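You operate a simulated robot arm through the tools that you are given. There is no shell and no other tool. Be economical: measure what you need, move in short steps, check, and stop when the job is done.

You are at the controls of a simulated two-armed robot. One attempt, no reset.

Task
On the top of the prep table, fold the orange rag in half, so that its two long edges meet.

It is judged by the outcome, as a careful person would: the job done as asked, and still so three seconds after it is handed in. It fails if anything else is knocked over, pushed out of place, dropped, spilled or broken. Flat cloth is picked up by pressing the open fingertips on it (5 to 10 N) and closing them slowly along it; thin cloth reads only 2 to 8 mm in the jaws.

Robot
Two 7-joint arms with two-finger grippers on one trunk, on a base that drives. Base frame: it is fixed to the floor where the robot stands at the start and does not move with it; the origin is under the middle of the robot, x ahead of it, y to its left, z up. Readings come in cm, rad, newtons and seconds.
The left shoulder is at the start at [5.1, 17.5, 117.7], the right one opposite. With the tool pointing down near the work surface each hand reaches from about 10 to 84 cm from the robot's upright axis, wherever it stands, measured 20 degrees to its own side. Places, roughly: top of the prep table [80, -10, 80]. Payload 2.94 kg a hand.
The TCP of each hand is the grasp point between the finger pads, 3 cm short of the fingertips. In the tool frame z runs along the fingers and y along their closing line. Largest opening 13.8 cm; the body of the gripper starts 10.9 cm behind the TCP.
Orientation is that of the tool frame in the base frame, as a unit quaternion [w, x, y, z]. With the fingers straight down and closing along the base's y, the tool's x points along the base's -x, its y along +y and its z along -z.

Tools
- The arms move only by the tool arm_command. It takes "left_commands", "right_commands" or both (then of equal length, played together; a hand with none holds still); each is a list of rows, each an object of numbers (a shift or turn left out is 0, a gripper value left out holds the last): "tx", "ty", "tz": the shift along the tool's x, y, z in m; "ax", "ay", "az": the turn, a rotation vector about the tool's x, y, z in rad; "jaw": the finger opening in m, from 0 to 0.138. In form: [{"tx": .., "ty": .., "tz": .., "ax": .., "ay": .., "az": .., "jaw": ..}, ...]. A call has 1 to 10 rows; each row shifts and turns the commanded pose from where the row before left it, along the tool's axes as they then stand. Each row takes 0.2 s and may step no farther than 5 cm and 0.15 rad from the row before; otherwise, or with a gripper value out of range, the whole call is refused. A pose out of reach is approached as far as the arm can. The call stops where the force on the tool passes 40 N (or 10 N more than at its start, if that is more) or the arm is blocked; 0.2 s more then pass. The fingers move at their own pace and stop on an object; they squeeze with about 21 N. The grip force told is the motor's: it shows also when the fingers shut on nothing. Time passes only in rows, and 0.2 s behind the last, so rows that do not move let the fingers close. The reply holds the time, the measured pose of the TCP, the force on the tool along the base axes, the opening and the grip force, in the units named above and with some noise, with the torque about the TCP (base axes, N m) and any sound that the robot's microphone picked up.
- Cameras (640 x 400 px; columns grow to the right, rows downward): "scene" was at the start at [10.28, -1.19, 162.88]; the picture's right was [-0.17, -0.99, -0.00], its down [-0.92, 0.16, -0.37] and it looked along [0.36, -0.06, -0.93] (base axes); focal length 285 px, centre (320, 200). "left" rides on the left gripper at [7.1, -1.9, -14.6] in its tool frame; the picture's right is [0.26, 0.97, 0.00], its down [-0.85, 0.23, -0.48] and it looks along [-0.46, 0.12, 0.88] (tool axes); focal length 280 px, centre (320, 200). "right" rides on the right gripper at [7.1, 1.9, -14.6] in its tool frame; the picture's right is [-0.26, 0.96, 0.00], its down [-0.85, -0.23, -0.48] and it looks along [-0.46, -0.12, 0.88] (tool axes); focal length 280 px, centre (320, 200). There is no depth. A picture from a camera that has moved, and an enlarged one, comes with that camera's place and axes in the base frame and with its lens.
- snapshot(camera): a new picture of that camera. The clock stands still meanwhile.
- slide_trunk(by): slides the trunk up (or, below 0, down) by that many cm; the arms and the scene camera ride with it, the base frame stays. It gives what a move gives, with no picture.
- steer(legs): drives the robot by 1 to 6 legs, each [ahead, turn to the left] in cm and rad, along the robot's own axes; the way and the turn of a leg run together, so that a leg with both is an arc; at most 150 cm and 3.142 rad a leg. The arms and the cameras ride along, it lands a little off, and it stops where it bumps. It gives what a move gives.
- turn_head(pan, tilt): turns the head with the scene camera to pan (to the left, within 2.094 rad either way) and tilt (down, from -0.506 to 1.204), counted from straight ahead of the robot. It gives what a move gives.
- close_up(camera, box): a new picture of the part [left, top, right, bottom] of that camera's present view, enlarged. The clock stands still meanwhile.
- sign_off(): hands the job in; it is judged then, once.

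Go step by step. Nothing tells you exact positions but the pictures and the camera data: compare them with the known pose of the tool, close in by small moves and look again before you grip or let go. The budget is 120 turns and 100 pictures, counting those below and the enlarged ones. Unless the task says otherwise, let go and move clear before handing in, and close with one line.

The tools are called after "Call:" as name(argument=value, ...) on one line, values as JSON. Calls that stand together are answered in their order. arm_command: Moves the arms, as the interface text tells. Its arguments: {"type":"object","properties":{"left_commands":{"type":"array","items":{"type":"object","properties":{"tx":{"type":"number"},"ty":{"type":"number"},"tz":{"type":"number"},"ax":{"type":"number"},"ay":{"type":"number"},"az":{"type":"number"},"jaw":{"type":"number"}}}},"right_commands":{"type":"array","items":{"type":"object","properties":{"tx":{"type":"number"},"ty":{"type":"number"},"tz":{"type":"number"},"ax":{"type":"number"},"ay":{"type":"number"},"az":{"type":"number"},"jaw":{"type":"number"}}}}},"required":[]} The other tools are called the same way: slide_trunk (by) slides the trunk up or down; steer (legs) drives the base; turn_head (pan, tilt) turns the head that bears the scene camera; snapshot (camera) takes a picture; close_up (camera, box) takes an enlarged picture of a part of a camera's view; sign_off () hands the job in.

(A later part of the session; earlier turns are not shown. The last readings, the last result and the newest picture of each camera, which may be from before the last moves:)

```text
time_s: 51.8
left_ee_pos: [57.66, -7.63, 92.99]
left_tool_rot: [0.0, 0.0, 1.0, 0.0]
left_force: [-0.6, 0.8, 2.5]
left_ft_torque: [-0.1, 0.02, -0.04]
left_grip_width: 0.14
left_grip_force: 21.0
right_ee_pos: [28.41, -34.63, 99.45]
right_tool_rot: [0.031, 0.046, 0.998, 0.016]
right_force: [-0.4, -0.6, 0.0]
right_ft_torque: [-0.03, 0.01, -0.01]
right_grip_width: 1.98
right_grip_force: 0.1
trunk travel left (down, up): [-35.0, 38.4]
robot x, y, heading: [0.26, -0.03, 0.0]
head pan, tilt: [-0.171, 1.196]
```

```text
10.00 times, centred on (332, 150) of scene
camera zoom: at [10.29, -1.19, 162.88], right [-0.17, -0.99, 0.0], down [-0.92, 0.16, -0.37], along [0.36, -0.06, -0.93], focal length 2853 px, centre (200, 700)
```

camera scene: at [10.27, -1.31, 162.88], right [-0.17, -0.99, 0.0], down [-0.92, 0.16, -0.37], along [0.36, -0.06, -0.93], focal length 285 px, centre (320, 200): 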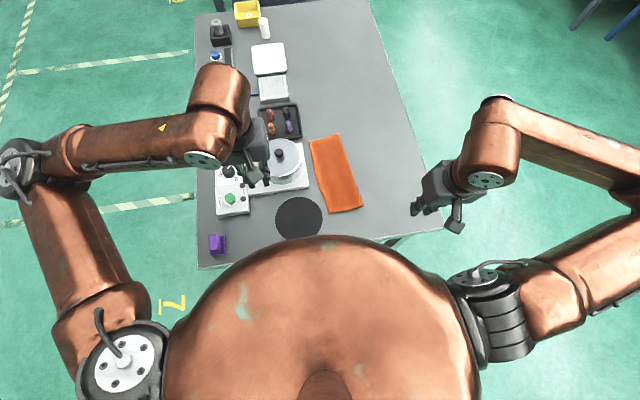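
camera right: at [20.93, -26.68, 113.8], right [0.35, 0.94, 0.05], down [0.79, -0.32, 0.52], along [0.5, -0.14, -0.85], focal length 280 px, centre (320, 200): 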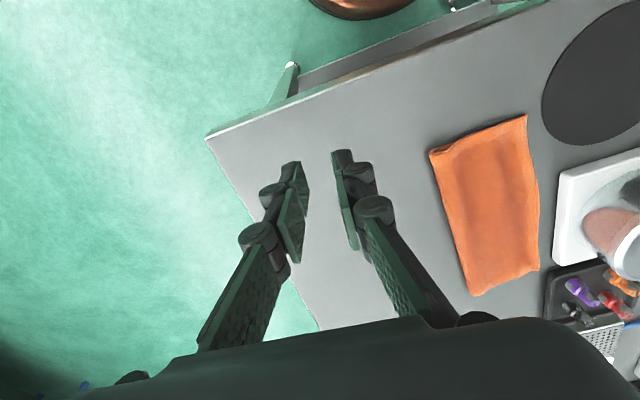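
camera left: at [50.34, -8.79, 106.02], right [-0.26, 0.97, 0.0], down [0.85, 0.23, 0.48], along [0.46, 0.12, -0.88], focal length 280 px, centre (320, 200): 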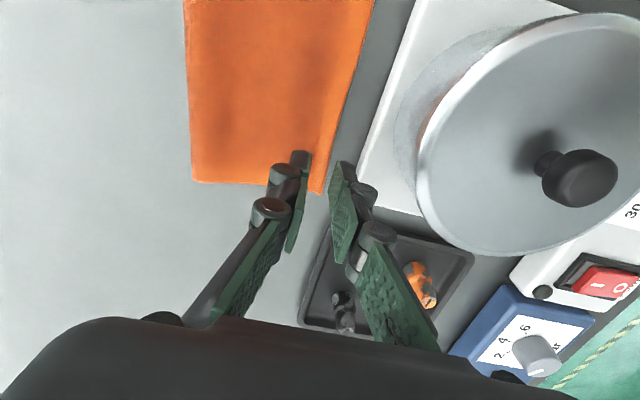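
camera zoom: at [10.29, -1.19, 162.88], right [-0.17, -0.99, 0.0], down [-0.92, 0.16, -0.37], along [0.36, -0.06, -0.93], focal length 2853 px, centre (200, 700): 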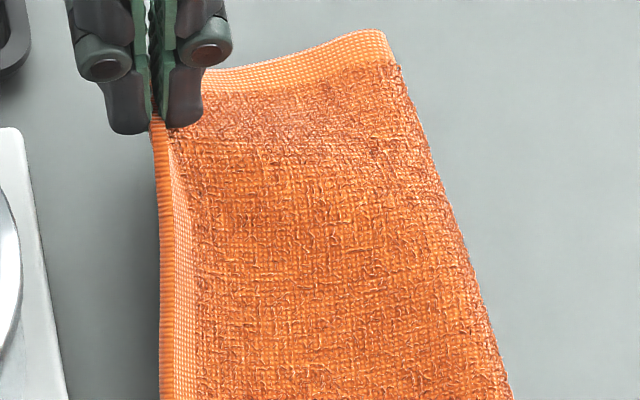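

Call:
arm_command(left_commands=[{"ty": -0.012}, {"ty": -0.012}, {"ty": -0.012}, {}])

Call:
close_up(camera="left", box=[200, 40, 440, 190])

Call:
close_up(camera="scene", box=[300, 130, 380, 180])

```text
time_s: 52.8
left_ee_pos: [57.7, -11.34, 92.84]
left_tool_rot: [0.0, 0.0, 1.0, 0.0]
left_force: [-0.1, -0.2, -1.4]
left_ft_torque: [-0.01, -0.01, 0.0]
left_grip_width: 0.31
left_grip_force: 17.9
right_ee_pos: [28.33, -34.52, 99.47]
right_tool_rot: [0.031, 0.046, 0.998, 0.016]
right_force: [0.5, -0.1, 0.2]
right_ft_torque: [-0.03, 0.0, -0.02]
right_grip_width: 2.01
right_grip_force: 0.1
trunk travel left (down, up): [-35.0, 38.4]
robot x, y, heading: [-0.37, 0.19, 0.001]
head pan, tilt: [-0.171, 1.196]
```

```text
2.67 times, centred on (320, 115) of left
camera zoom: at [50.53, -13.35, 107.7], right [-0.26, 0.96, 0.0], down [0.85, 0.23, 0.48], along [0.46, 0.12, -0.88], focal length 748 px, centre (320, 427)
```

zoom: 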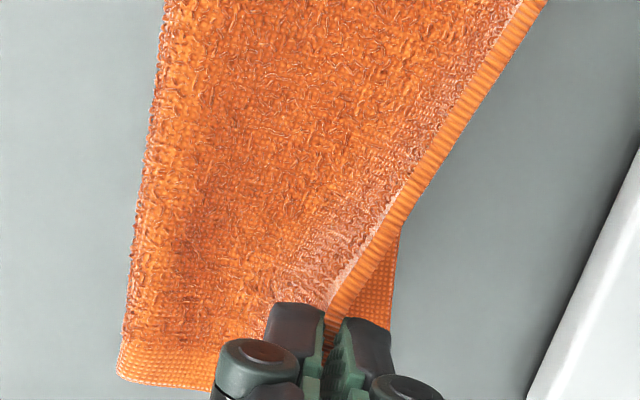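

```text
8.00 times, centred on (340, 155) of scene
camera zoom: at [10.28, -1.15, 162.88], right [-0.17, -0.99, 0.0], down [-0.92, 0.16, -0.37], along [0.36, -0.06, -0.93], focal length 2282 px, centre (160, 560)
```

zoom: 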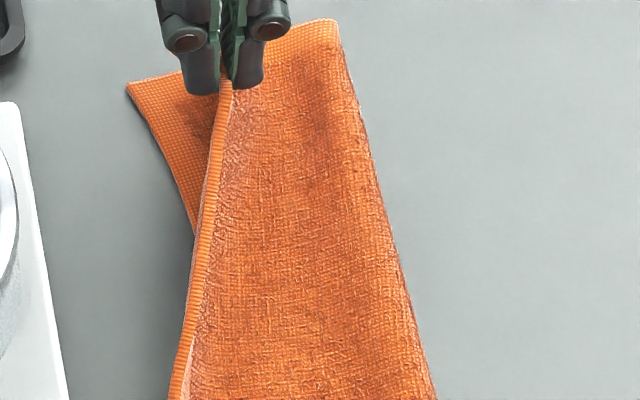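

With the flap pulled back, the bottom layer's far corner shows at (60.4,-8.3), and its edge is at y≈-8.8 under this hand. I'll lower the flap's hem so that its edge lands there.

Call:
arm_command(left_commands=[{"ty": 0.008, "tz": 0.012}, {"ty": 0.006, "tz": 0.013}, {"ty": 0.005, "tz": 0.013}, {"tz": 0.003}, {}])

Call:
close_up(camera="left", box=[200, 60, 440, 210])

Call:
close_up(camera="scene", box=[300, 130, 380, 180])

```text
time_s: 54.0
left_ee_pos: [57.62, -9.51, 88.79]
left_tool_rot: [0.0, 0.0, 1.0, 0.0]
left_force: [0.5, 0.3, 0.7]
left_ft_torque: [-0.01, -0.05, 0.01]
left_grip_width: 0.37
left_grip_force: 25.9
right_ee_pos: [28.25, -34.57, 99.53]
right_tool_rot: [0.031, 0.046, 0.998, 0.016]
right_force: [0.3, -0.3, -0.5]
right_ft_torque: [0.0, 0.01, -0.03]
right_grip_width: 1.98
right_grip_force: 0.1
trunk travel left (down, up): [-35.0, 38.4]
robot x, y, heading: [0.24, 0.28, 0.001]
head pan, tilt: [-0.171, 1.196]
```

```text
2.67 times, centred on (320, 135) of left
camera zoom: at [50.49, -11.41, 103.54], right [-0.26, 0.96, 0.0], down [0.85, 0.23, 0.48], along [0.46, 0.12, -0.88], focal length 748 px, centre (320, 373)
```

zoom: 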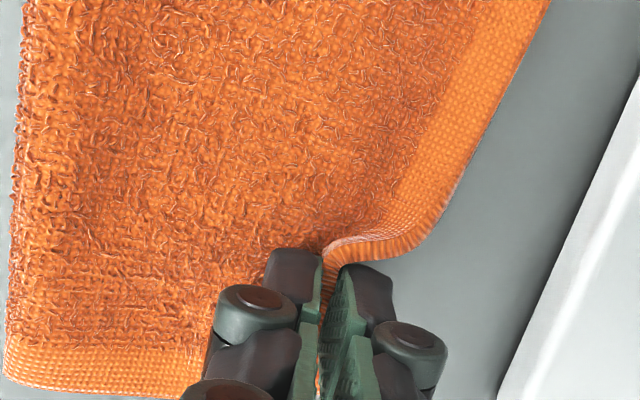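

```text
8.00 times, centred on (340, 155) of scene
camera zoom: at [10.28, -1.19, 162.89], right [-0.17, -0.99, 0.0], down [-0.92, 0.16, -0.37], along [0.36, -0.06, -0.93], focal length 2282 px, centre (160, 560)
```

zoom: 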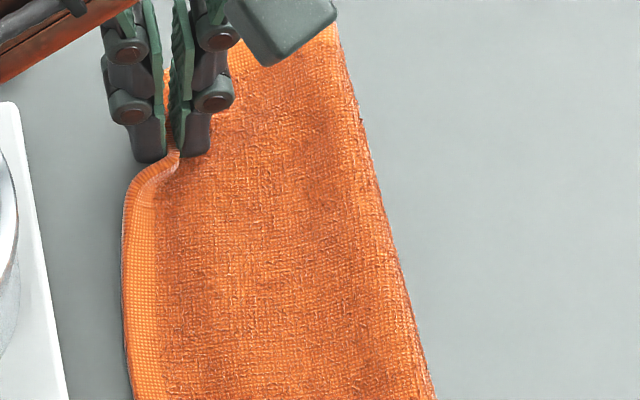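

The corner is in place. I'll release it, pull the left hand away, and then do the same at the near corner with the right hand.

Call:
arm_command(left_commands=[{"tz": 0.001, "ty": -0.003}, {"jaw": 0.004}, {"jaw": 0.008}, {"jaw": 0.012}, {"jaw": 0.016}, {"tz": -0.01}, {"tz": -0.04}, {"tz": -0.04}, {"tz": -0.04}, {"ty": 0.04}])

Call:
arm_command(left_commands=[{"ty": 0.045}, {"ty": 0.045}, {"ty": 0.04}, {}])

Call:
close_up(camera="scene", box=[290, 125, 386, 220])

```text
time_s: 56.2
left_ee_pos: [57.68, -5.61, 101.85]
left_tool_rot: [0.0, 0.0, 1.0, -0.001]
left_force: [-0.5, 1.3, 0.2]
left_ft_torque: [-0.06, 0.0, 0.02]
left_grip_width: 1.64
left_grip_force: 0.1
right_ee_pos: [28.33, -34.31, 99.6]
right_tool_rot: [0.03, 0.046, 0.998, 0.014]
right_force: [0.7, 1.0, 0.5]
right_ft_torque: [-0.07, -0.03, -0.01]
right_grip_width: 1.99
right_grip_force: 0.0
trunk travel left (down, up): [-35.0, 38.4]
robot x, y, heading: [-0.05, -0.25, 0.002]
head pan, tilt: [-0.171, 1.196]
```

```text
time_s: 57.2
left_ee_pos: [57.45, 7.12, 101.96]
left_tool_rot: [0.0, 0.0, 1.0, 0.001]
left_force: [0.0, -0.4, -0.2]
left_ft_torque: [0.05, -0.03, -0.01]
left_grip_width: 1.59
left_grip_force: 0.1
right_ee_pos: [28.31, -34.79, 99.4]
right_tool_rot: [0.031, 0.047, 0.998, 0.016]
right_force: [-0.5, -0.7, 0.7]
right_ft_torque: [0.03, -0.03, 0.03]
right_grip_width: 2.0
right_grip_force: 0.1
trunk travel left (down, up): [-35.0, 38.4]
robot x, y, heading: [-0.08, -0.13, -0.002]
head pan, tilt: [-0.171, 1.196]
```

```text
4.21 times, centred on (338, 172) of scene
camera zoom: at [10.27, -1.36, 162.88], right [-0.17, -0.99, 0.0], down [-0.92, 0.16, -0.37], along [0.36, -0.06, -0.93], focal length 1201 px, centre (244, 316)
```

zoom: 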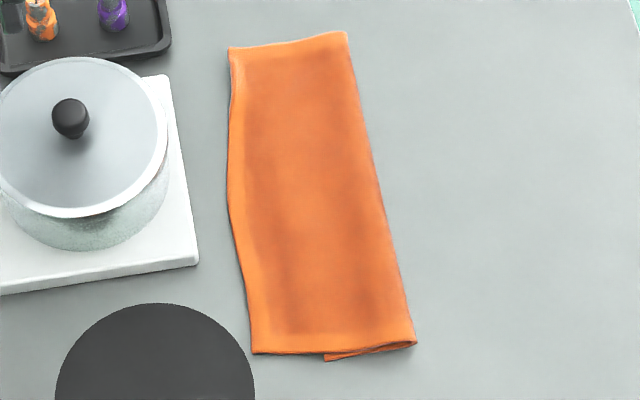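

The far corner now matches. At the near end the bottom corner shows at (36,-11.2) while the flap's corner is at (37,-6.5), so that end overhangs by more than 4 cm. I'll square up the right hand and bring it over the flap's near edge.

Call:
arm_command(right_commands=[{"ay": 0.13}, {"ay": 0.13}, {"ay": 0.13}, {"ay": 0.12}, {"tx": -0.03, "jaw": 0.016}, {"tx": -0.045}, {"tx": -0.045}, {}])

Call:
arm_command(right_commands=[{"ty": 0.045}, {"ty": 0.045}, {"ty": 0.045}, {"ty": 0.045}, {"ty": 0.045}, {"ty": 0.02}, {"tz": 0.04}, {"tz": 0.04}, {}])

Call:
snapshot(camera="right")

```text
time_s: 59.0
left_ee_pos: [57.53, 7.24, 102.08]
left_tool_rot: [0.001, 0.001, 1.0, 0.001]
left_force: [-0.4, -0.3, -0.1]
left_ft_torque: [-0.01, 0.0, 0.0]
left_grip_width: 1.6
left_grip_force: 0.0
right_ee_pos: [38.86, -35.84, 94.39]
right_tool_rot: [-0.222, 0.041, 0.974, 0.027]
right_force: [-0.3, 0.2, 0.3]
right_ft_torque: [0.02, -0.01, 0.01]
right_grip_width: 1.6
right_grip_force: 0.0
trunk travel left (down, up): [-35.0, 38.4]
robot x, y, heading: [0.25, -0.01, -0.003]
head pan, tilt: [-0.171, 1.196]
```

```text
time_s: 60.8
left_ee_pos: [57.54, 7.27, 101.8]
left_tool_rot: [0.0, 0.0, 1.0, 0.0]
left_force: [0.3, -0.2, 0.0]
left_ft_torque: [0.0, 0.0, 0.01]
left_grip_width: 1.63
left_grip_force: 0.1
right_ee_pos: [38.06, -10.95, 88.57]
right_tool_rot: [-0.222, 0.041, 0.974, 0.029]
right_force: [-0.9, -1.1, 11.1]
right_ft_torque: [-0.14, 0.07, -0.05]
right_grip_width: 1.61
right_grip_force: 0.3
trunk travel left (down, up): [-35.0, 38.4]
robot x, y, heading: [-0.13, -0.14, 0.002]
head pan, tilt: [-0.171, 1.196]
stopped in row 9 (right hand): the force on the tool passed its limit at 54 N (the readings are from after the stop); the commanded pose is now the measured one
```

```text
22 pictures are left
camera right: at [38.2, -9.57, 104.67], right [0.32, 0.94, -0.08], down [0.95, -0.32, 0.05], along [0.02, -0.09, -1.0], focal length 280 px, centre (320, 200)
```

right: 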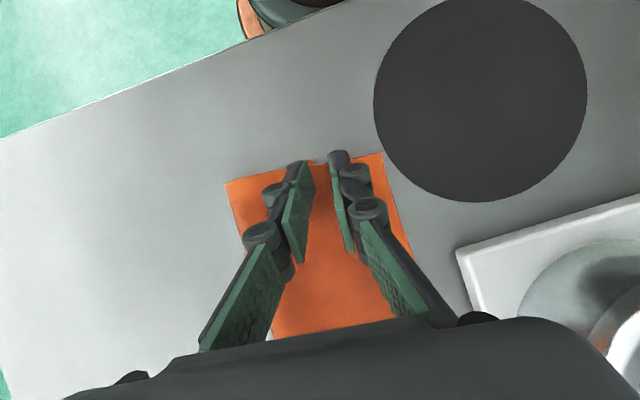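

I chained those moves without checking. The right hand is tilted about 0.45 rad and pressed briefly on the rag and table, though nothing else was touched. I'll lift it clear and square it up.

Call:
arm_command(right_commands=[{"tz": -0.02}, {"tz": -0.03}, {"ax": 0.0145, "ay": -0.112, "az": -0.021}, {"ax": 0.0145, "ay": -0.112, "az": -0.021}, {"ax": 0.0145, "ay": -0.112, "az": -0.021}, {"ax": 0.0145, "ay": -0.112, "az": -0.021}, {}])

Call:
snapshot(camera="right")

```text
time_s: 62.4
left_ee_pos: [57.5, 7.16, 101.72]
left_tool_rot: [-0.002, 0.0, 1.0, 0.0]
left_force: [0.1, -0.4, -0.4]
left_ft_torque: [0.0, 0.01, 0.0]
left_grip_width: 1.59
left_grip_force: 0.1
right_ee_pos: [40.38, -11.14, 92.79]
right_tool_rot: [0.0, -0.002, 1.0, -0.001]
right_force: [0.8, 0.2, 0.0]
right_ft_torque: [0.01, 0.0, -0.01]
right_grip_width: 1.6
right_grip_force: 0.0
trunk travel left (down, up): [-35.0, 38.4]
robot x, y, heading: [-0.17, -0.07, 0.0]
head pan, tilt: [-0.171, 1.196]
```

```text
21 pictures are left
camera right: at [33.23, -9.29, 107.4], right [0.26, 0.97, 0.0], down [0.85, -0.23, 0.48], along [0.46, -0.12, -0.88], focal length 280 px, centre (320, 200)
```

right: 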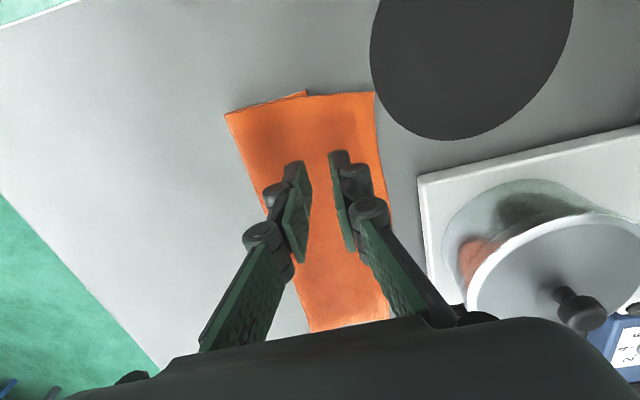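

The hand is square again. The flap's near edge is at y≈-6.3 and the bottom layer's corner is at (35.7,-11). I'll position over the flap's hem and lower.

Call:
arm_command(right_commands=[{"ty": 0.022, "tx": 0.009}, {"ty": 0.022}, {"tz": 0.02}, {"tz": 0.014}, {"tz": 0.006}, {"tz": 0.003}, {}])

Call:
close_up(camera="right", box=[220, 100, 420, 225])

```text
time_s: 64.0
left_ee_pos: [57.53, 7.17, 101.82]
left_tool_rot: [0.0, 0.001, 1.0, 0.0]
left_force: [-1.4, -0.1, 0.6]
left_ft_torque: [-0.02, 0.0, -0.02]
left_grip_width: 1.6
left_grip_force: 0.1
right_ee_pos: [39.32, -6.62, 88.47]
right_tool_rot: [0.0, -0.002, 1.0, -0.001]
right_force: [-1.0, -0.3, -0.4]
right_ft_torque: [0.02, 0.01, -0.04]
right_grip_width: 1.61
right_grip_force: 0.0
trunk travel left (down, up): [-35.0, 38.4]
robot x, y, heading: [-0.15, 0.06, 0.0]
head pan, tilt: [-0.171, 1.196]
```

```text
3.20 times, centred on (320, 162) of right
camera zoom: at [32.31, -4.79, 103.0], right [0.26, 0.97, 0.0], down [0.85, -0.23, 0.48], along [0.46, -0.12, -0.88], focal length 897 px, centre (320, 320)
```

zoom: 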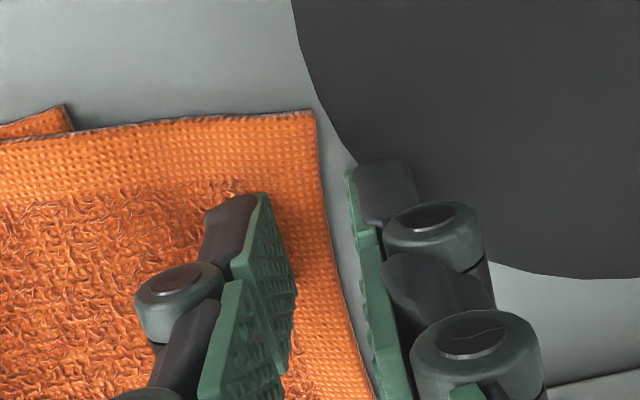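

The outer finger is just outside the hem, but near the black disc. I'll shift slightly away from the disc, press lightly, and close.

Call:
arm_command(right_commands=[{"ty": -0.002}, {"tz": 0.0015}, {"tz": 0.0012}, {}])

```text
time_s: 65.0
left_ee_pos: [57.57, 7.19, 101.94]
left_tool_rot: [-0.001, 0.0, 1.0, 0.0]
left_force: [-0.3, 0.6, 0.0]
left_ft_torque: [0.02, 0.01, 0.02]
left_grip_width: 1.6
left_grip_force: 0.1
right_ee_pos: [39.37, -7.07, 88.2]
right_tool_rot: [-0.001, -0.002, 1.0, 0.0]
right_force: [-0.4, 0.4, 1.1]
right_ft_torque: [-0.02, 0.0, -0.02]
right_grip_width: 1.58
right_grip_force: 0.1
trunk travel left (down, up): [-35.0, 38.4]
robot x, y, heading: [-0.24, 0.04, -0.001]
head pan, tilt: [-0.171, 1.196]
```

Call:
arm_command(right_commands=[{"tz": 0.0012}, {}, {"jaw": 0.0135}, {"jaw": 0.011}, {"jaw": 0.0085}, {"jaw": 0.006}, {"jaw": 0.003}, {"jaw": 0.0}, {}])

Call:
close_up(camera="right", box=[220, 100, 420, 225])

```text
time_s: 67.0
left_ee_pos: [57.46, 7.22, 101.83]
left_tool_rot: [0.0, 0.001, 1.0, 0.0]
left_force: [-0.9, 0.4, 0.2]
left_ft_torque: [0.01, 0.05, 0.02]
left_grip_width: 1.61
left_grip_force: 0.0
right_ee_pos: [39.29, -7.07, 88.25]
right_tool_rot: [-0.001, -0.001, 1.0, -0.001]
right_force: [0.0, -0.1, -0.1]
right_ft_torque: [0.0, 0.0, 0.02]
right_grip_width: 0.0
right_grip_force: 21.3
trunk travel left (down, up): [-35.0, 38.4]
robot x, y, heading: [0.1, 0.25, 0.003]
head pan, tilt: [-0.171, 1.196]
```

```text
3.20 times, centred on (320, 162) of right
camera zoom: at [32.29, -5.12, 102.71], right [0.26, 0.97, 0.0], down [0.85, -0.23, 0.48], along [0.46, -0.12, -0.88], focal length 897 px, centre (320, 320)
```

zoom: 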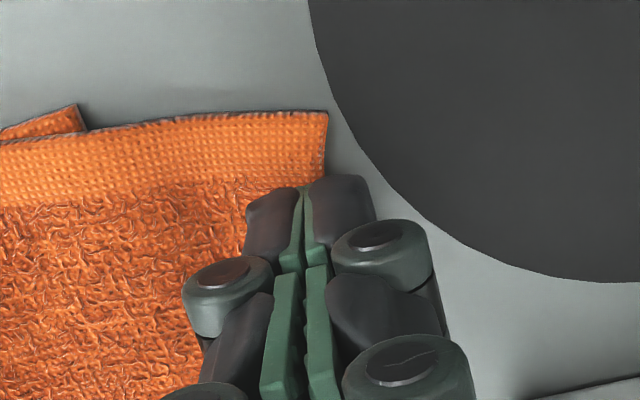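

It missed, as the fingers slid over with too little pressure. I'll reopen wider and press properly this time.

Call:
arm_command(right_commands=[{"tz": -0.008}, {"jaw": 0.024, "ty": -0.004}, {}, {"tz": 0.006}, {"tz": 0.002}, {"tz": 0.001}, {"tz": 0.001}, {}])

Call:
close_up(camera="right", box=[220, 100, 420, 225])

```text
time_s: 68.8
left_ee_pos: [57.41, 7.26, 101.94]
left_tool_rot: [0.0, 0.001, 1.0, 0.0]
left_force: [0.2, 0.2, -0.3]
left_ft_torque: [0.02, -0.02, 0.01]
left_grip_width: 1.62
left_grip_force: 0.0
right_ee_pos: [39.41, -7.54, 88.13]
right_tool_rot: [0.001, -0.001, 1.0, 0.0]
right_force: [3.2, -5.5, 29.4]
right_ft_torque: [-0.63, -0.02, 0.07]
right_grip_width: 2.49
right_grip_force: 0.2
trunk travel left (down, up): [-35.0, 38.4]
robot x, y, heading: [-0.03, -0.25, 0.002]
head pan, tilt: [-0.171, 1.196]
```

```text
3.20 times, centred on (320, 162) of right
camera zoom: at [32.28, -5.6, 102.63], right [0.26, 0.97, 0.0], down [0.85, -0.23, 0.48], along [0.46, -0.12, -0.88], focal length 897 px, centre (320, 320)
```

zoom: 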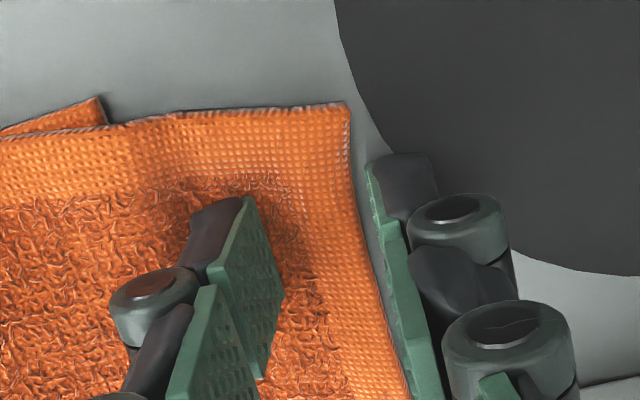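

Call:
arm_command(right_commands=[{"tz": -0.001}, {"jaw": 0.021}, {"jaw": 0.018}, {"jaw": 0.015}, {"jaw": 0.012}, {"jaw": 0.009, "tz": 0.0003}, {"jaw": 0.006}, {"jaw": 0.003}, {"jaw": 0.0}, {}])

Call:
close_up(camera="right", box=[220, 100, 420, 225])

```text
time_s: 71.0
left_ee_pos: [57.35, 7.31, 102.01]
left_tool_rot: [0.0, 0.0, 1.0, 0.0]
left_force: [-0.4, 0.5, 0.2]
left_ft_torque: [0.02, 0.01, -0.01]
left_grip_width: 1.61
left_grip_force: 0.1
right_ee_pos: [39.17, -7.5, 87.98]
right_tool_rot: [0.0, -0.001, 1.0, 0.0]
right_force: [-1.1, -6.5, 24.3]
right_ft_torque: [-0.35, 0.04, 0.0]
right_grip_width: 0.36
right_grip_force: 20.7
trunk travel left (down, up): [-35.0, 38.4]
robot x, y, heading: [0.07, 0.17, -0.0]
head pan, tilt: [-0.171, 1.196]
```

```text
3.20 times, centred on (320, 162) of right
camera zoom: at [32.09, -5.63, 102.49], right [0.26, 0.97, 0.0], down [0.85, -0.23, 0.48], along [0.46, -0.12, -0.88], focal length 897 px, centre (320, 320)
```

zoom: 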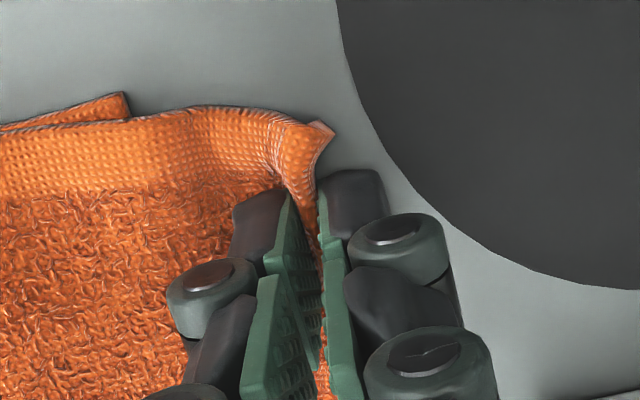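

Gripped at 3.6 mm. I'll lift and carry the near corner well to the right so the fold can roll over, then look.

Call:
arm_command(right_commands=[{"tz": -0.02, "ty": -0.006}, {"tz": -0.02, "ty": -0.012, "tx": 0.004}, {"tz": -0.02, "ty": -0.02, "tx": 0.004}, {"tz": -0.01, "ty": -0.02, "tx": 0.004}, {"ty": -0.02}, {}, {}])

Call:
snapshot(camera="right")

Call:
close_up(camera="scene", box=[290, 125, 386, 220])

```text
time_s: 72.6
left_ee_pos: [57.5, 7.2, 101.85]
left_tool_rot: [0.0, 0.0, 1.0, 0.0]
left_force: [0.5, 1.1, 0.3]
left_ft_torque: [0.03, -0.02, 0.03]
left_grip_width: 1.59
left_grip_force: 0.0
right_ee_pos: [38.06, -15.16, 95.21]
right_tool_rot: [0.001, -0.002, 1.0, 0.0]
right_force: [-1.1, 0.9, 0.1]
right_ft_torque: [-0.02, 0.03, 0.03]
right_grip_width: 0.39
right_grip_force: 20.1
trunk travel left (down, up): [-35.0, 38.4]
robot x, y, heading: [0.19, 0.45, 0.001]
head pan, tilt: [-0.171, 1.196]
```

```text
16 pictures are left
camera right: at [30.92, -13.34, 109.65], right [0.26, 0.97, 0.0], down [0.85, -0.23, 0.48], along [0.46, -0.12, -0.88], focal length 280 px, centre (320, 200)
```

right: 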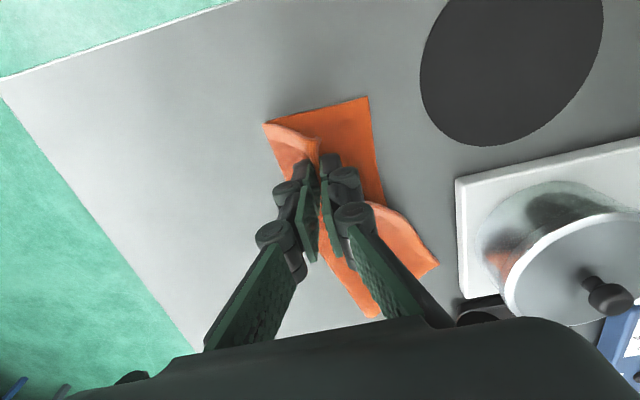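

```text
4.21 times, centred on (338, 172) of scene
camera zoom: at [10.28, -1.21, 162.88], right [-0.17, -0.99, 0.0], down [-0.92, 0.16, -0.37], along [0.36, -0.06, -0.93], focal length 1201 px, centre (244, 316)
```

zoom: 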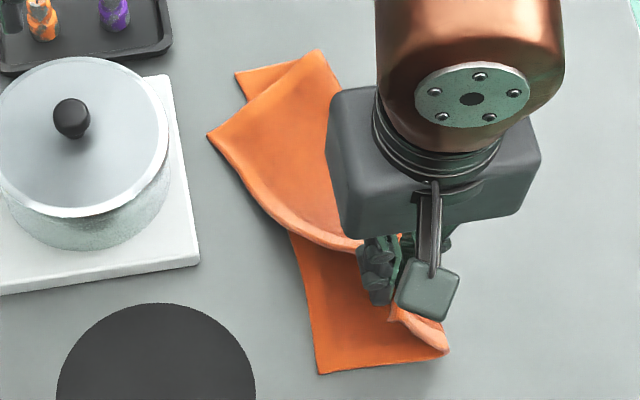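

The whole bottom edge is now visible, running straight from (59.7,-9.0) to (35.2,-10.5). I'll lay the near corner of the flap on its target first and release it. The far corner, which got dragged, comes after that with the left hand.

Call:
arm_command(right_commands=[{"ty": 0.012, "tz": 0.01, "tx": 0.005}, {"ty": 0.012, "tz": 0.016}, {"ty": 0.008, "tz": 0.02}, {"ty": 0.002, "tz": 0.016}, {}])

Call:
close_up(camera="right", box=[200, 80, 440, 230])

```text
time_s: 73.8
left_ee_pos: [57.45, 7.19, 101.74]
left_tool_rot: [0.0, 0.0, 1.0, 0.0]
left_force: [0.1, -0.2, 0.0]
left_ft_torque: [0.0, 0.02, -0.03]
left_grip_width: 1.58
left_grip_force: 0.1
right_ee_pos: [37.72, -11.62, 88.63]
right_tool_rot: [-0.001, -0.002, 1.0, 0.0]
right_force: [-0.1, -0.9, 1.1]
right_ft_torque: [-0.02, -0.01, 0.0]
right_grip_width: 0.39
right_grip_force: 20.8
trunk travel left (down, up): [-35.0, 38.4]
robot x, y, heading: [-0.04, -0.17, -0.001]
head pan, tilt: [-0.171, 1.196]
```

```text
2.67 times, centred on (320, 155) of right
camera zoom: at [30.58, -9.79, 103.19], right [0.26, 0.97, 0.0], down [0.85, -0.23, 0.48], along [0.46, -0.12, -0.88], focal length 748 px, centre (320, 320)
```

zoom: 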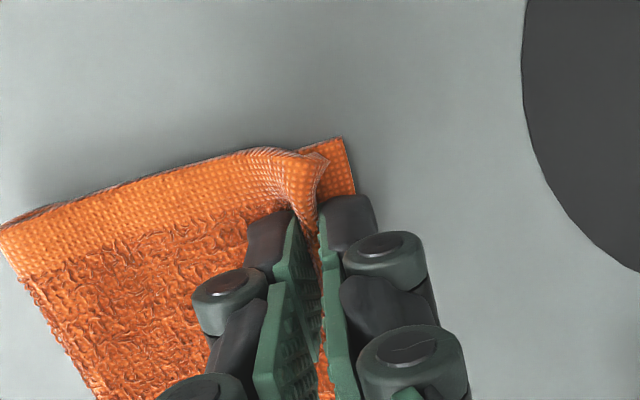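

The flap's near corner sits just inside the bottom corner, and spreading the pinch should bring them together. I'll release and withdraw the right hand.

Call:
arm_command(right_commands=[{"jaw": 0.006}, {"jaw": 0.012}, {"jaw": 0.018}, {"jaw": 0.022}, {"tz": -0.01}, {"tz": -0.03}, {"tz": -0.04}, {"ty": -0.045}, {"ty": -0.045}, {"ty": -0.045}])

Call:
arm_command(right_commands=[{"ty": -0.045}, {"ty": -0.045}, {}])

Call:
close_up(camera="scene", box=[290, 125, 386, 220])

```text
time_s: 76.0
left_ee_pos: [57.38, 7.07, 101.93]
left_tool_rot: [0.0, 0.0, 1.0, 0.002]
left_force: [-0.4, -0.4, -0.1]
left_ft_torque: [0.05, 0.0, 0.01]
left_grip_width: 1.61
left_grip_force: 0.1
right_ee_pos: [37.58, -25.63, 96.74]
right_tool_rot: [0.0, -0.003, 1.0, 0.0]
right_force: [-0.1, -0.1, -0.5]
right_ft_torque: [0.04, -0.01, 0.04]
right_grip_width: 2.22
right_grip_force: 0.1
trunk travel left (down, up): [-35.0, 38.4]
robot x, y, heading: [-0.24, 0.15, -0.001]
head pan, tilt: [-0.171, 1.196]
```

```text
time_s: 76.8
left_ee_pos: [57.69, 7.22, 101.87]
left_tool_rot: [0.0, 0.0, 1.0, 0.0]
left_force: [0.3, -0.2, 0.5]
left_ft_torque: [0.02, -0.02, -0.01]
left_grip_width: 1.58
left_grip_force: 0.1
right_ee_pos: [37.52, -34.29, 96.93]
right_tool_rot: [-0.001, -0.002, 1.0, -0.001]
right_force: [0.7, -0.3, -0.2]
right_ft_torque: [-0.01, -0.01, 0.02]
right_grip_width: 2.2
right_grip_force: 0.1
trunk travel left (down, up): [-35.0, 38.4]
robot x, y, heading: [0.15, -0.19, -0.003]
head pan, tilt: [-0.171, 1.196]
```

```text
4.21 times, centred on (338, 172) of scene
camera zoom: at [10.31, -1.22, 162.88], right [-0.17, -0.99, 0.0], down [-0.92, 0.16, -0.37], along [0.36, -0.06, -0.93], focal length 1201 px, centre (244, 316)
```

zoom: 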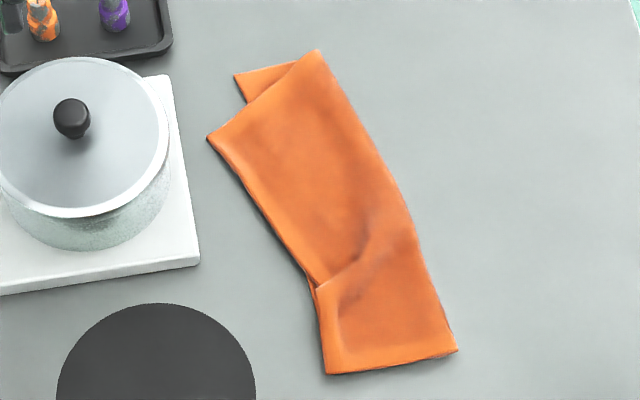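

The near corner lies well on its mate. Next is the far corner of the flap, which sits at (54.8,-6) with its hem running at about 0.38 rad, so I'll turn the left hand to match and bring it over that hem.

Call:
arm_command(left_commands=[{"tz": -0.02, "tx": 0.025, "jaw": 0.02}, {"ty": -0.045, "tx": 0.023}, {"ty": -0.045}, {"ty": -0.045}, {"ty": -0.012, "az": -0.125}, {"az": -0.125}, {"az": -0.125}, {"tz": 0.045}, {"tz": 0.045}, {"tz": 0.02}])

Call:
close_up(camera="left", box=[200, 80, 440, 230])

```text
refused: row 2 steps farther than a row can; nothing moved
```

```text
2.67 times, centred on (320, 155) of left
camera zoom: at [50.4, 5.21, 116.6], right [-0.26, 0.96, 0.0], down [0.85, 0.23, 0.48], along [0.46, 0.13, -0.88], focal length 748 px, centre (320, 320)
```

zoom: 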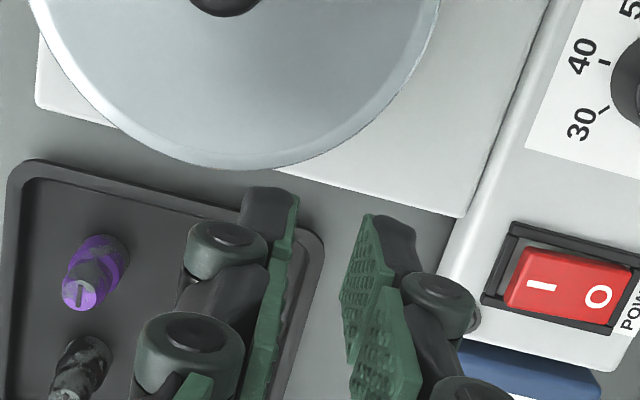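

Call:
arm_command(left_commands=[{"tz": -0.02, "tx": 0.024, "jaw": 0.02}, {"ty": -0.04, "tx": 0.024}, {"ty": -0.045}, {"ty": -0.045}, {"ty": -0.017, "az": -0.125}, {"az": -0.125}, {"az": -0.125}, {"tz": 0.045}, {"tz": 0.045}, {"tz": 0.02}])

Call:
close_up(camera="left", box=[200, 80, 440, 230])

```text
time_s: 79.0
left_ee_pos: [52.87, -7.59, 92.89]
left_tool_rot: [0.0, -0.187, 0.982, 0.0]
left_force: [0.3, -0.2, 0.3]
left_ft_torque: [-0.01, 0.02, -0.02]
left_grip_width: 2.0
left_grip_force: 0.0
right_ee_pos: [37.54, -34.43, 96.83]
right_tool_rot: [0.0, -0.002, 1.0, 0.0]
right_force: [0.4, 0.5, 0.2]
right_ft_torque: [0.01, -0.02, -0.01]
right_grip_width: 2.18
right_grip_force: 0.0
trunk travel left (down, up): [-35.0, 38.4]
robot x, y, heading: [-0.14, 0.11, -0.003]
head pan, tilt: [-0.171, 1.196]
```

```text
2.67 times, centred on (320, 155) of left
camera zoom: at [46.91, -12.13, 107.57], right [-0.6, 0.8, 0.0], down [0.71, 0.53, 0.48], along [0.38, 0.28, -0.88], focal length 748 px, centre (320, 320)
```

zoom: 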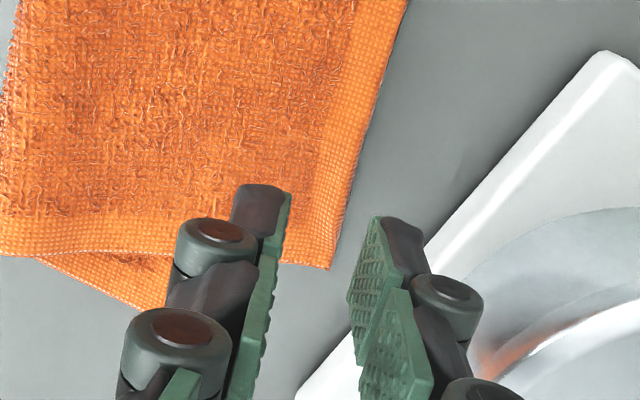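

The fingers line up with the hem. I'll go down to contact.

Call:
arm_command(left_commands=[{"tz": 0.02}, {"tz": 0.015}, {"tz": 0.007}, {"tz": 0.003}, {"tz": 0.0015}, {}])

```text
time_s: 80.4
left_ee_pos: [52.64, -7.69, 88.15]
left_tool_rot: [0.0, -0.187, 0.982, -0.001]
left_force: [-0.6, -0.5, 2.5]
left_ft_torque: [-0.05, 0.04, 0.01]
left_grip_width: 1.96
left_grip_force: 0.0
right_ee_pos: [37.57, -34.43, 96.88]
right_tool_rot: [-0.001, -0.001, 1.0, 0.0]
right_force: [0.0, 0.0, 0.6]
right_ft_torque: [-0.01, -0.02, 0.01]
right_grip_width: 2.18
right_grip_force: 0.2
trunk travel left (down, up): [-35.0, 38.4]
robot x, y, heading: [0.09, 0.04, -0.0]
head pan, tilt: [-0.171, 1.196]
```

Call:
arm_command(left_commands=[{"tz": 0.0008}, {}, {"jaw": 0.017}, {"jaw": 0.014}, {"jaw": 0.011}, {"jaw": 0.008, "tz": 0.0003}, {"jaw": 0.005}, {"jaw": 0.0025}, {"jaw": 0.0}, {}])

Call:
close_up(camera="left", box=[200, 80, 440, 230])

```text
time_s: 82.6
left_ee_pos: [52.76, -7.48, 88.11]
left_tool_rot: [0.0, -0.186, 0.982, -0.001]
left_force: [-0.4, 0.0, 4.0]
left_ft_torque: [0.02, -0.02, 0.01]
left_grip_width: 0.25
left_grip_force: 20.9
right_ee_pos: [37.63, -34.41, 96.89]
right_tool_rot: [0.0, -0.002, 1.0, 0.0]
right_force: [0.1, 0.0, 0.0]
right_ft_torque: [0.06, -0.02, -0.04]
right_grip_width: 2.18
right_grip_force: 0.0
trunk travel left (down, up): [-35.0, 38.4]
robot x, y, heading: [0.08, 0.24, -0.002]
head pan, tilt: [-0.171, 1.196]
```

```text
2.67 times, centred on (320, 155) of left
camera zoom: at [46.78, -11.95, 102.8], right [-0.6, 0.8, 0.0], down [0.71, 0.53, 0.48], along [0.38, 0.28, -0.88], focal length 748 px, centre (320, 320)
```

zoom: 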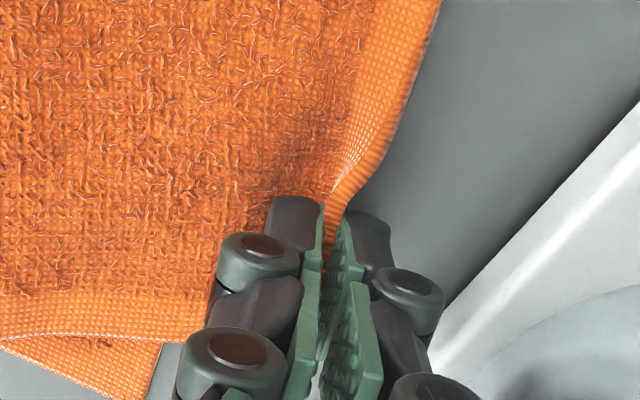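

Gripped at 2.5 mm. I'll lift, turn the hand back in line with the bottom edge, and carry the corner out and slightly past to the right.

Call:
arm_command(left_commands=[{"tz": -0.02}, {"tz": -0.02, "az": 0.105}, {"tz": -0.01, "az": 0.105}, {"az": 0.105}, {"tx": -0.015, "ty": -0.015}, {"tx": -0.015, "ty": -0.015}, {"tx": -0.0135, "ty": -0.012}, {"ty": -0.01}, {}])

Call:
close_up(camera="scene", box=[290, 125, 386, 220])

```text
time_s: 84.6
left_ee_pos: [57.39, -12.25, 93.22]
left_tool_rot: [0.0, -0.03, 1.0, -0.001]
left_force: [0.1, 0.1, -0.1]
left_ft_torque: [-0.04, 0.02, 0.04]
left_grip_width: 0.38
left_grip_force: 23.8
right_ee_pos: [37.67, -34.43, 97.09]
right_tool_rot: [-0.001, -0.002, 1.0, 0.001]
right_force: [0.5, 0.2, 0.1]
right_ft_torque: [-0.01, 0.0, -0.01]
right_grip_width: 2.18
right_grip_force: 0.2
trunk travel left (down, up): [-35.0, 38.4]
robot x, y, heading: [-0.09, -0.14, 0.0]
head pan, tilt: [-0.171, 1.196]
```

```text
4.21 times, centred on (338, 172) of scene
camera zoom: at [10.3, -1.18, 162.88], right [-0.17, -0.99, 0.0], down [-0.92, 0.16, -0.37], along [0.36, -0.06, -0.93], focal length 1201 px, centre (244, 316)
```

zoom: 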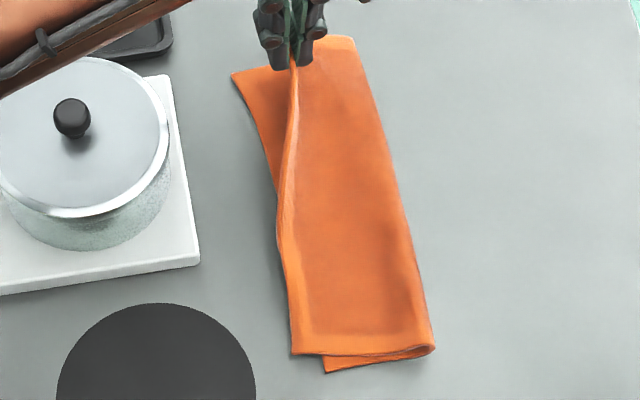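

The near corner slid back a bit and now overhangs by about 2 cm. I'll lay the far corner down on its mate at (59.4,-8.6), then nudge the near corner with a small low move.

Call:
arm_command(left_commands=[{"ty": 0.009, "tz": 0.012, "tx": 0.005}, {"ty": 0.009, "tz": 0.015, "tx": 0.003}, {"ty": 0.007, "tz": 0.017}, {"tz": 0.001}, {"jaw": 0.006}, {"jaw": 0.012}, {"jaw": 0.018}, {"tz": -0.01}, {"tz": -0.04}, {"tz": -0.04}])

Call:
arm_command(left_commands=[{"tz": -0.03}, {"ty": 0.045}, {"ty": 0.045}, {"ty": 0.045}, {"ty": 0.04}, {}])

Call:
close_up(camera="scene", box=[290, 125, 386, 220])

```text
time_s: 86.8
left_ee_pos: [56.56, -10.05, 97.51]
left_tool_rot: [-0.001, -0.029, 1.0, 0.001]
left_force: [0.2, -0.1, -0.2]
left_ft_torque: [-0.02, 0.01, -0.02]
left_grip_width: 1.77
left_grip_force: 0.1
right_ee_pos: [37.61, -34.42, 97.0]
right_tool_rot: [0.0, -0.001, 1.0, 0.0]
right_force: [-0.4, 0.5, 0.0]
right_ft_torque: [0.01, 0.01, 0.01]
right_grip_width: 2.19
right_grip_force: 0.0
trunk travel left (down, up): [-35.0, 38.4]
robot x, y, heading: [0.05, 0.19, 0.003]
head pan, tilt: [-0.171, 1.196]
```

```text
time_s: 88.2
left_ee_pos: [55.52, 7.3, 100.67]
left_tool_rot: [-0.001, -0.03, 1.0, 0.0]
left_force: [0.1, -0.2, 0.6]
left_ft_torque: [0.02, 0.03, 0.02]
left_grip_width: 1.8
left_grip_force: 0.1
right_ee_pos: [37.64, -34.53, 96.89]
right_tool_rot: [-0.001, -0.002, 1.0, 0.0]
right_force: [-0.3, -0.1, -0.7]
right_ft_torque: [0.04, 0.02, -0.03]
right_grip_width: 2.19
right_grip_force: 0.0
trunk travel left (down, up): [-35.0, 38.4]
robot x, y, heading: [0.3, 0.17, -0.0]
head pan, tilt: [-0.171, 1.196]
```

```text
4.21 times, centred on (338, 172) of scene
camera zoom: at [10.32, -1.32, 162.88], right [-0.17, -0.99, 0.0], down [-0.92, 0.16, -0.37], along [0.36, -0.06, -0.93], focal length 1201 px, centre (244, 316)
```

zoom: 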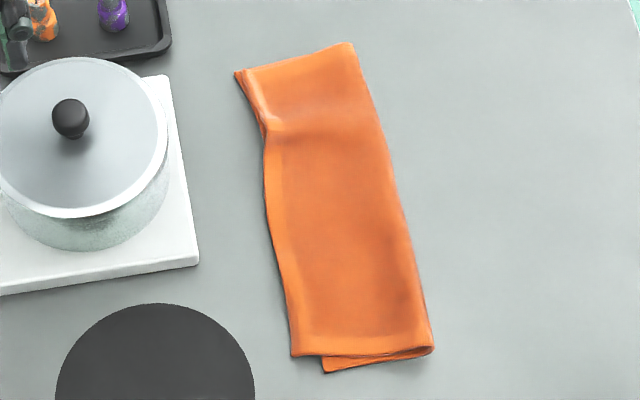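

The far end now matches well. For the near end, the flap's edge is at y≈-9.0 at x≈39, and it has to move about 2 cm right and 1.4 cm towards me. I'll bring the right hand over it.

Call:
arm_command(right_commands=[{"tx": -0.017, "jaw": 0.018}, {"ty": 0.045}, {"ty": 0.045}, {"ty": 0.045}, {"ty": 0.045}, {"ty": 0.045}, {"ty": 0.025}, {"tz": 0.03}, {"tz": 0.03}, {"tz": 0.02}])

Call:
close_up(camera="right", box=[220, 100, 420, 225])

```text
time_s: 90.4
left_ee_pos: [55.53, 7.6, 100.7]
left_tool_rot: [0.0, -0.029, 1.0, 0.0]
left_force: [0.5, -0.3, 0.6]
left_ft_torque: [0.02, 0.02, -0.01]
left_grip_width: 1.79
left_grip_force: 0.1
right_ee_pos: [39.39, -9.32, 88.88]
right_tool_rot: [0.001, -0.001, 1.0, 0.0]
right_force: [0.1, 0.4, -0.1]
right_ft_torque: [0.0, 0.03, 0.0]
right_grip_width: 1.77
right_grip_force: 0.0
trunk travel left (down, up): [-35.0, 38.4]
robot x, y, heading: [-0.19, 0.16, -0.001]
head pan, tilt: [-0.171, 1.196]
```

```text
3.20 times, centred on (320, 162) of right
camera zoom: at [32.23, -7.46, 103.46], right [0.26, 0.97, 0.0], down [0.85, -0.23, 0.48], along [0.46, -0.12, -0.88], focal length 897 px, centre (320, 320)
```

zoom: 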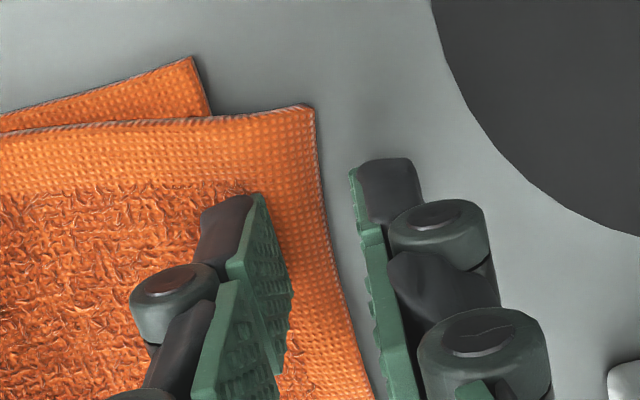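

Call:
arm_command(right_commands=[{"ty": -0.003}, {"tz": 0.005}, {"tz": 0.0015}, {}])

```text
time_s: 91.4
left_ee_pos: [55.55, 7.48, 100.82]
left_tool_rot: [0.0, -0.03, 1.0, 0.0]
left_force: [-0.8, -0.3, 0.2]
left_ft_torque: [0.0, -0.06, -0.01]
left_grip_width: 1.81
left_grip_force: 0.0
right_ee_pos: [39.34, -9.73, 88.26]
right_tool_rot: [0.001, 0.0, 1.0, 0.0]
right_force: [2.1, -2.9, 14.9]
right_ft_torque: [-0.34, -0.04, 0.03]
right_grip_width: 1.79
right_grip_force: 0.0
trunk travel left (down, up): [-35.0, 38.4]
robot x, y, heading: [0.17, -0.27, -0.002]
head pan, tilt: [-0.171, 1.196]
```

Contact is at 15 N, mostly under the inner finger. I'll close slowly.

Call:
arm_command(right_commands=[{"jaw": 0.015}, {"jaw": 0.012}, {"jaw": 0.009}, {"jaw": 0.006}, {"jaw": 0.003}, {"jaw": 0.0}, {}])

Call:
close_up(camera="right", box=[220, 100, 420, 225])

```text
time_s: 93.0
left_ee_pos: [55.54, 7.45, 100.66]
left_tool_rot: [0.0, -0.03, 1.0, 0.001]
left_force: [0.6, -0.1, 0.1]
left_ft_torque: [-0.01, 0.0, -0.02]
left_grip_width: 1.79
left_grip_force: 0.0
right_ee_pos: [39.35, -9.62, 88.22]
right_tool_rot: [-0.001, -0.002, 1.0, -0.001]
right_force: [-0.1, 0.0, 1.2]
right_ft_torque: [0.03, -0.02, -0.01]
right_grip_width: 0.0
right_grip_force: 20.7
trunk travel left (down, up): [-35.0, 38.4]
robot x, y, heading: [0.1, 0.29, -0.004]
head pan, tilt: [-0.171, 1.196]
```

```text
3.20 times, centred on (320, 162) of right
camera zoom: at [32.24, -7.75, 102.72], right [0.26, 0.97, 0.0], down [0.85, -0.23, 0.48], along [0.46, -0.12, -0.88], focal length 897 px, centre (320, 320)
```

zoom: 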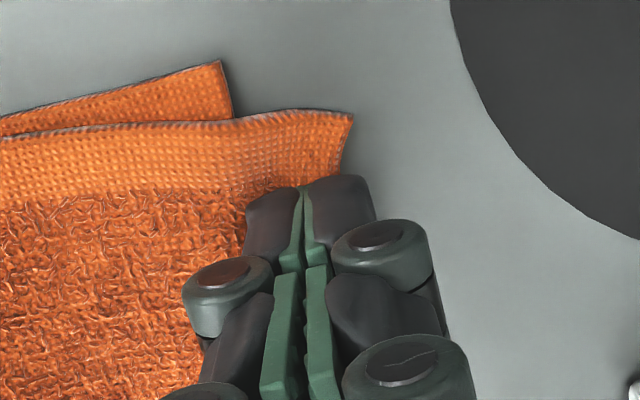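

The hem slipped under the outer finger. I'll repeat with a wider opening and firmer pressure, which worked last time.

Call:
arm_command(right_commands=[{"tz": -0.008}, {"jaw": 0.024, "ty": -0.003}, {}, {"tz": 0.006}, {"tz": 0.002}, {"tz": 0.0005}, {}])

Call:
close_up(camera="right", box=[220, 100, 420, 225])

```text
time_s: 94.6
left_ee_pos: [55.37, 7.5, 100.73]
left_tool_rot: [0.0, -0.029, 1.0, 0.0]
left_force: [-0.3, 0.5, -0.1]
left_ft_torque: [-0.02, -0.01, -0.04]
left_grip_width: 1.78
left_grip_force: 0.0
right_ee_pos: [39.24, -10.03, 88.32]
right_tool_rot: [0.001, -0.002, 1.0, 0.0]
right_force: [-0.1, -5.6, 32.7]
right_ft_torque: [-0.82, 0.05, -0.03]
right_grip_width: 2.59
right_grip_force: 1.4
trunk travel left (down, up): [-35.0, 38.4]
robot x, y, heading: [-0.19, 0.11, -0.006]
head pan, tilt: [-0.171, 1.196]
```

```text
3.20 times, centred on (320, 162) of right
camera zoom: at [32.14, -8.07, 102.79], right [0.26, 0.97, 0.0], down [0.85, -0.23, 0.48], along [0.46, -0.12, -0.88], focal length 897 px, centre (320, 320)
```

zoom: 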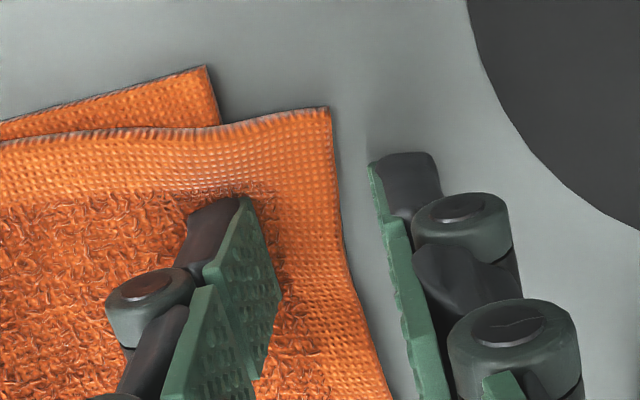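

The inner finger rests on two layers, so the outer one floats and the hem slips under it. I'll tilt the hand about 0.1 rad to lower the outer finger, and close again.

Call:
arm_command(right_commands=[{"tz": -0.003}, {"ax": 0.1, "ty": -0.002}, {"tz": 0.001}, {"tz": 0.001}, {}])

```text
time_s: 95.8
left_ee_pos: [55.5, 7.44, 100.74]
left_tool_rot: [0.0, -0.03, 1.0, 0.0]
left_force: [-0.2, -0.3, -0.5]
left_ft_torque: [0.0, 0.01, 0.02]
left_grip_width: 1.81
left_grip_force: 0.1
right_ee_pos: [39.37, -10.31, 88.09]
right_tool_rot: [0.0, -0.002, 0.999, -0.051]
right_force: [-2.9, 0.8, 7.2]
right_ft_torque: [-0.08, 0.05, -0.01]
right_grip_width: 2.35
right_grip_force: 0.1
trunk travel left (down, up): [-35.0, 38.4]
robot x, y, heading: [0.29, 0.07, -0.003]
head pan, tilt: [-0.171, 1.196]
```

Call:
arm_command(right_commands=[{"tz": 0.0005}, {"jaw": 0.02}, {"jaw": 0.017}, {"jaw": 0.014}, {"jaw": 0.011}, {"jaw": 0.008}, {"jaw": 0.005}, {"jaw": 0.0025}, {"jaw": 0.0}, {}])

```text
time_s: 98.0
left_ee_pos: [55.6, 7.53, 100.71]
left_tool_rot: [0.0, -0.03, 1.0, 0.0]
left_force: [-0.4, -0.1, 0.4]
left_ft_torque: [-0.01, 0.0, 0.02]
left_grip_width: 1.81
left_grip_force: 0.1
right_ee_pos: [39.36, -10.2, 88.12]
right_tool_rot: [0.001, -0.002, 0.999, -0.051]
right_force: [0.6, -0.9, 8.3]
right_ft_torque: [-0.11, 0.0, -0.02]
right_grip_width: 0.45
right_grip_force: 20.8
trunk travel left (down, up): [-35.0, 38.4]
robot x, y, heading: [0.18, 0.53, 0.004]
head pan, tilt: [-0.171, 1.196]
```

Gripped at 4.5 mm. I'll lift only 2.5 cm, moving about 2.4 cm right and 1.4 cm towards me, and check.

Call:
arm_command(right_commands=[{"tz": -0.012}, {"tz": -0.013, "ty": -0.006, "tx": 0.005}, {"ty": -0.009, "tx": 0.005}, {"ty": -0.009, "tx": 0.004}, {}])

Call:
close_up(camera="right", box=[200, 80, 440, 230])

```text
time_s: 99.2
left_ee_pos: [55.64, 7.48, 100.77]
left_tool_rot: [-0.001, -0.03, 1.0, 0.0]
left_force: [-0.1, -0.4, 0.5]
left_ft_torque: [-0.01, -0.01, 0.0]
left_grip_width: 1.79
left_grip_force: 0.1
right_ee_pos: [38.05, -12.07, 91.0]
right_tool_rot: [-0.001, -0.001, 0.999, -0.051]
right_force: [-0.5, 0.1, 0.3]
right_ft_torque: [-0.01, 0.01, -0.04]
right_grip_width: 0.38
right_grip_force: 21.4
trunk travel left (down, up): [-35.0, 38.4]
robot x, y, heading: [-0.32, 0.06, -0.0]
head pan, tilt: [-0.171, 1.196]
```

```text
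2.67 times, centred on (320, 155) of right
camera zoom: at [30.91, -8.87, 105.29], right [0.26, 0.96, -0.1], down [0.85, -0.18, 0.5], along [0.46, -0.21, -0.86], focal length 748 px, centre (320, 320)
```

zoom: 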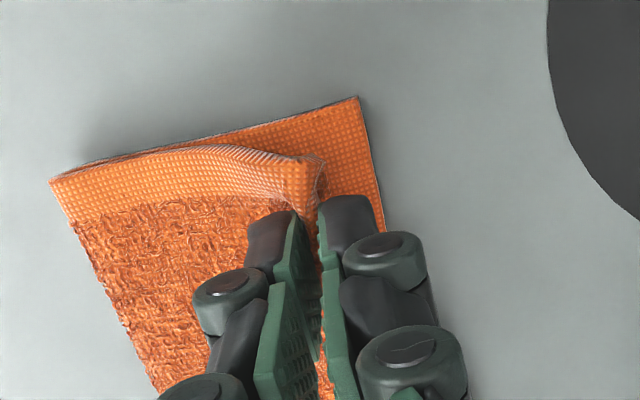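

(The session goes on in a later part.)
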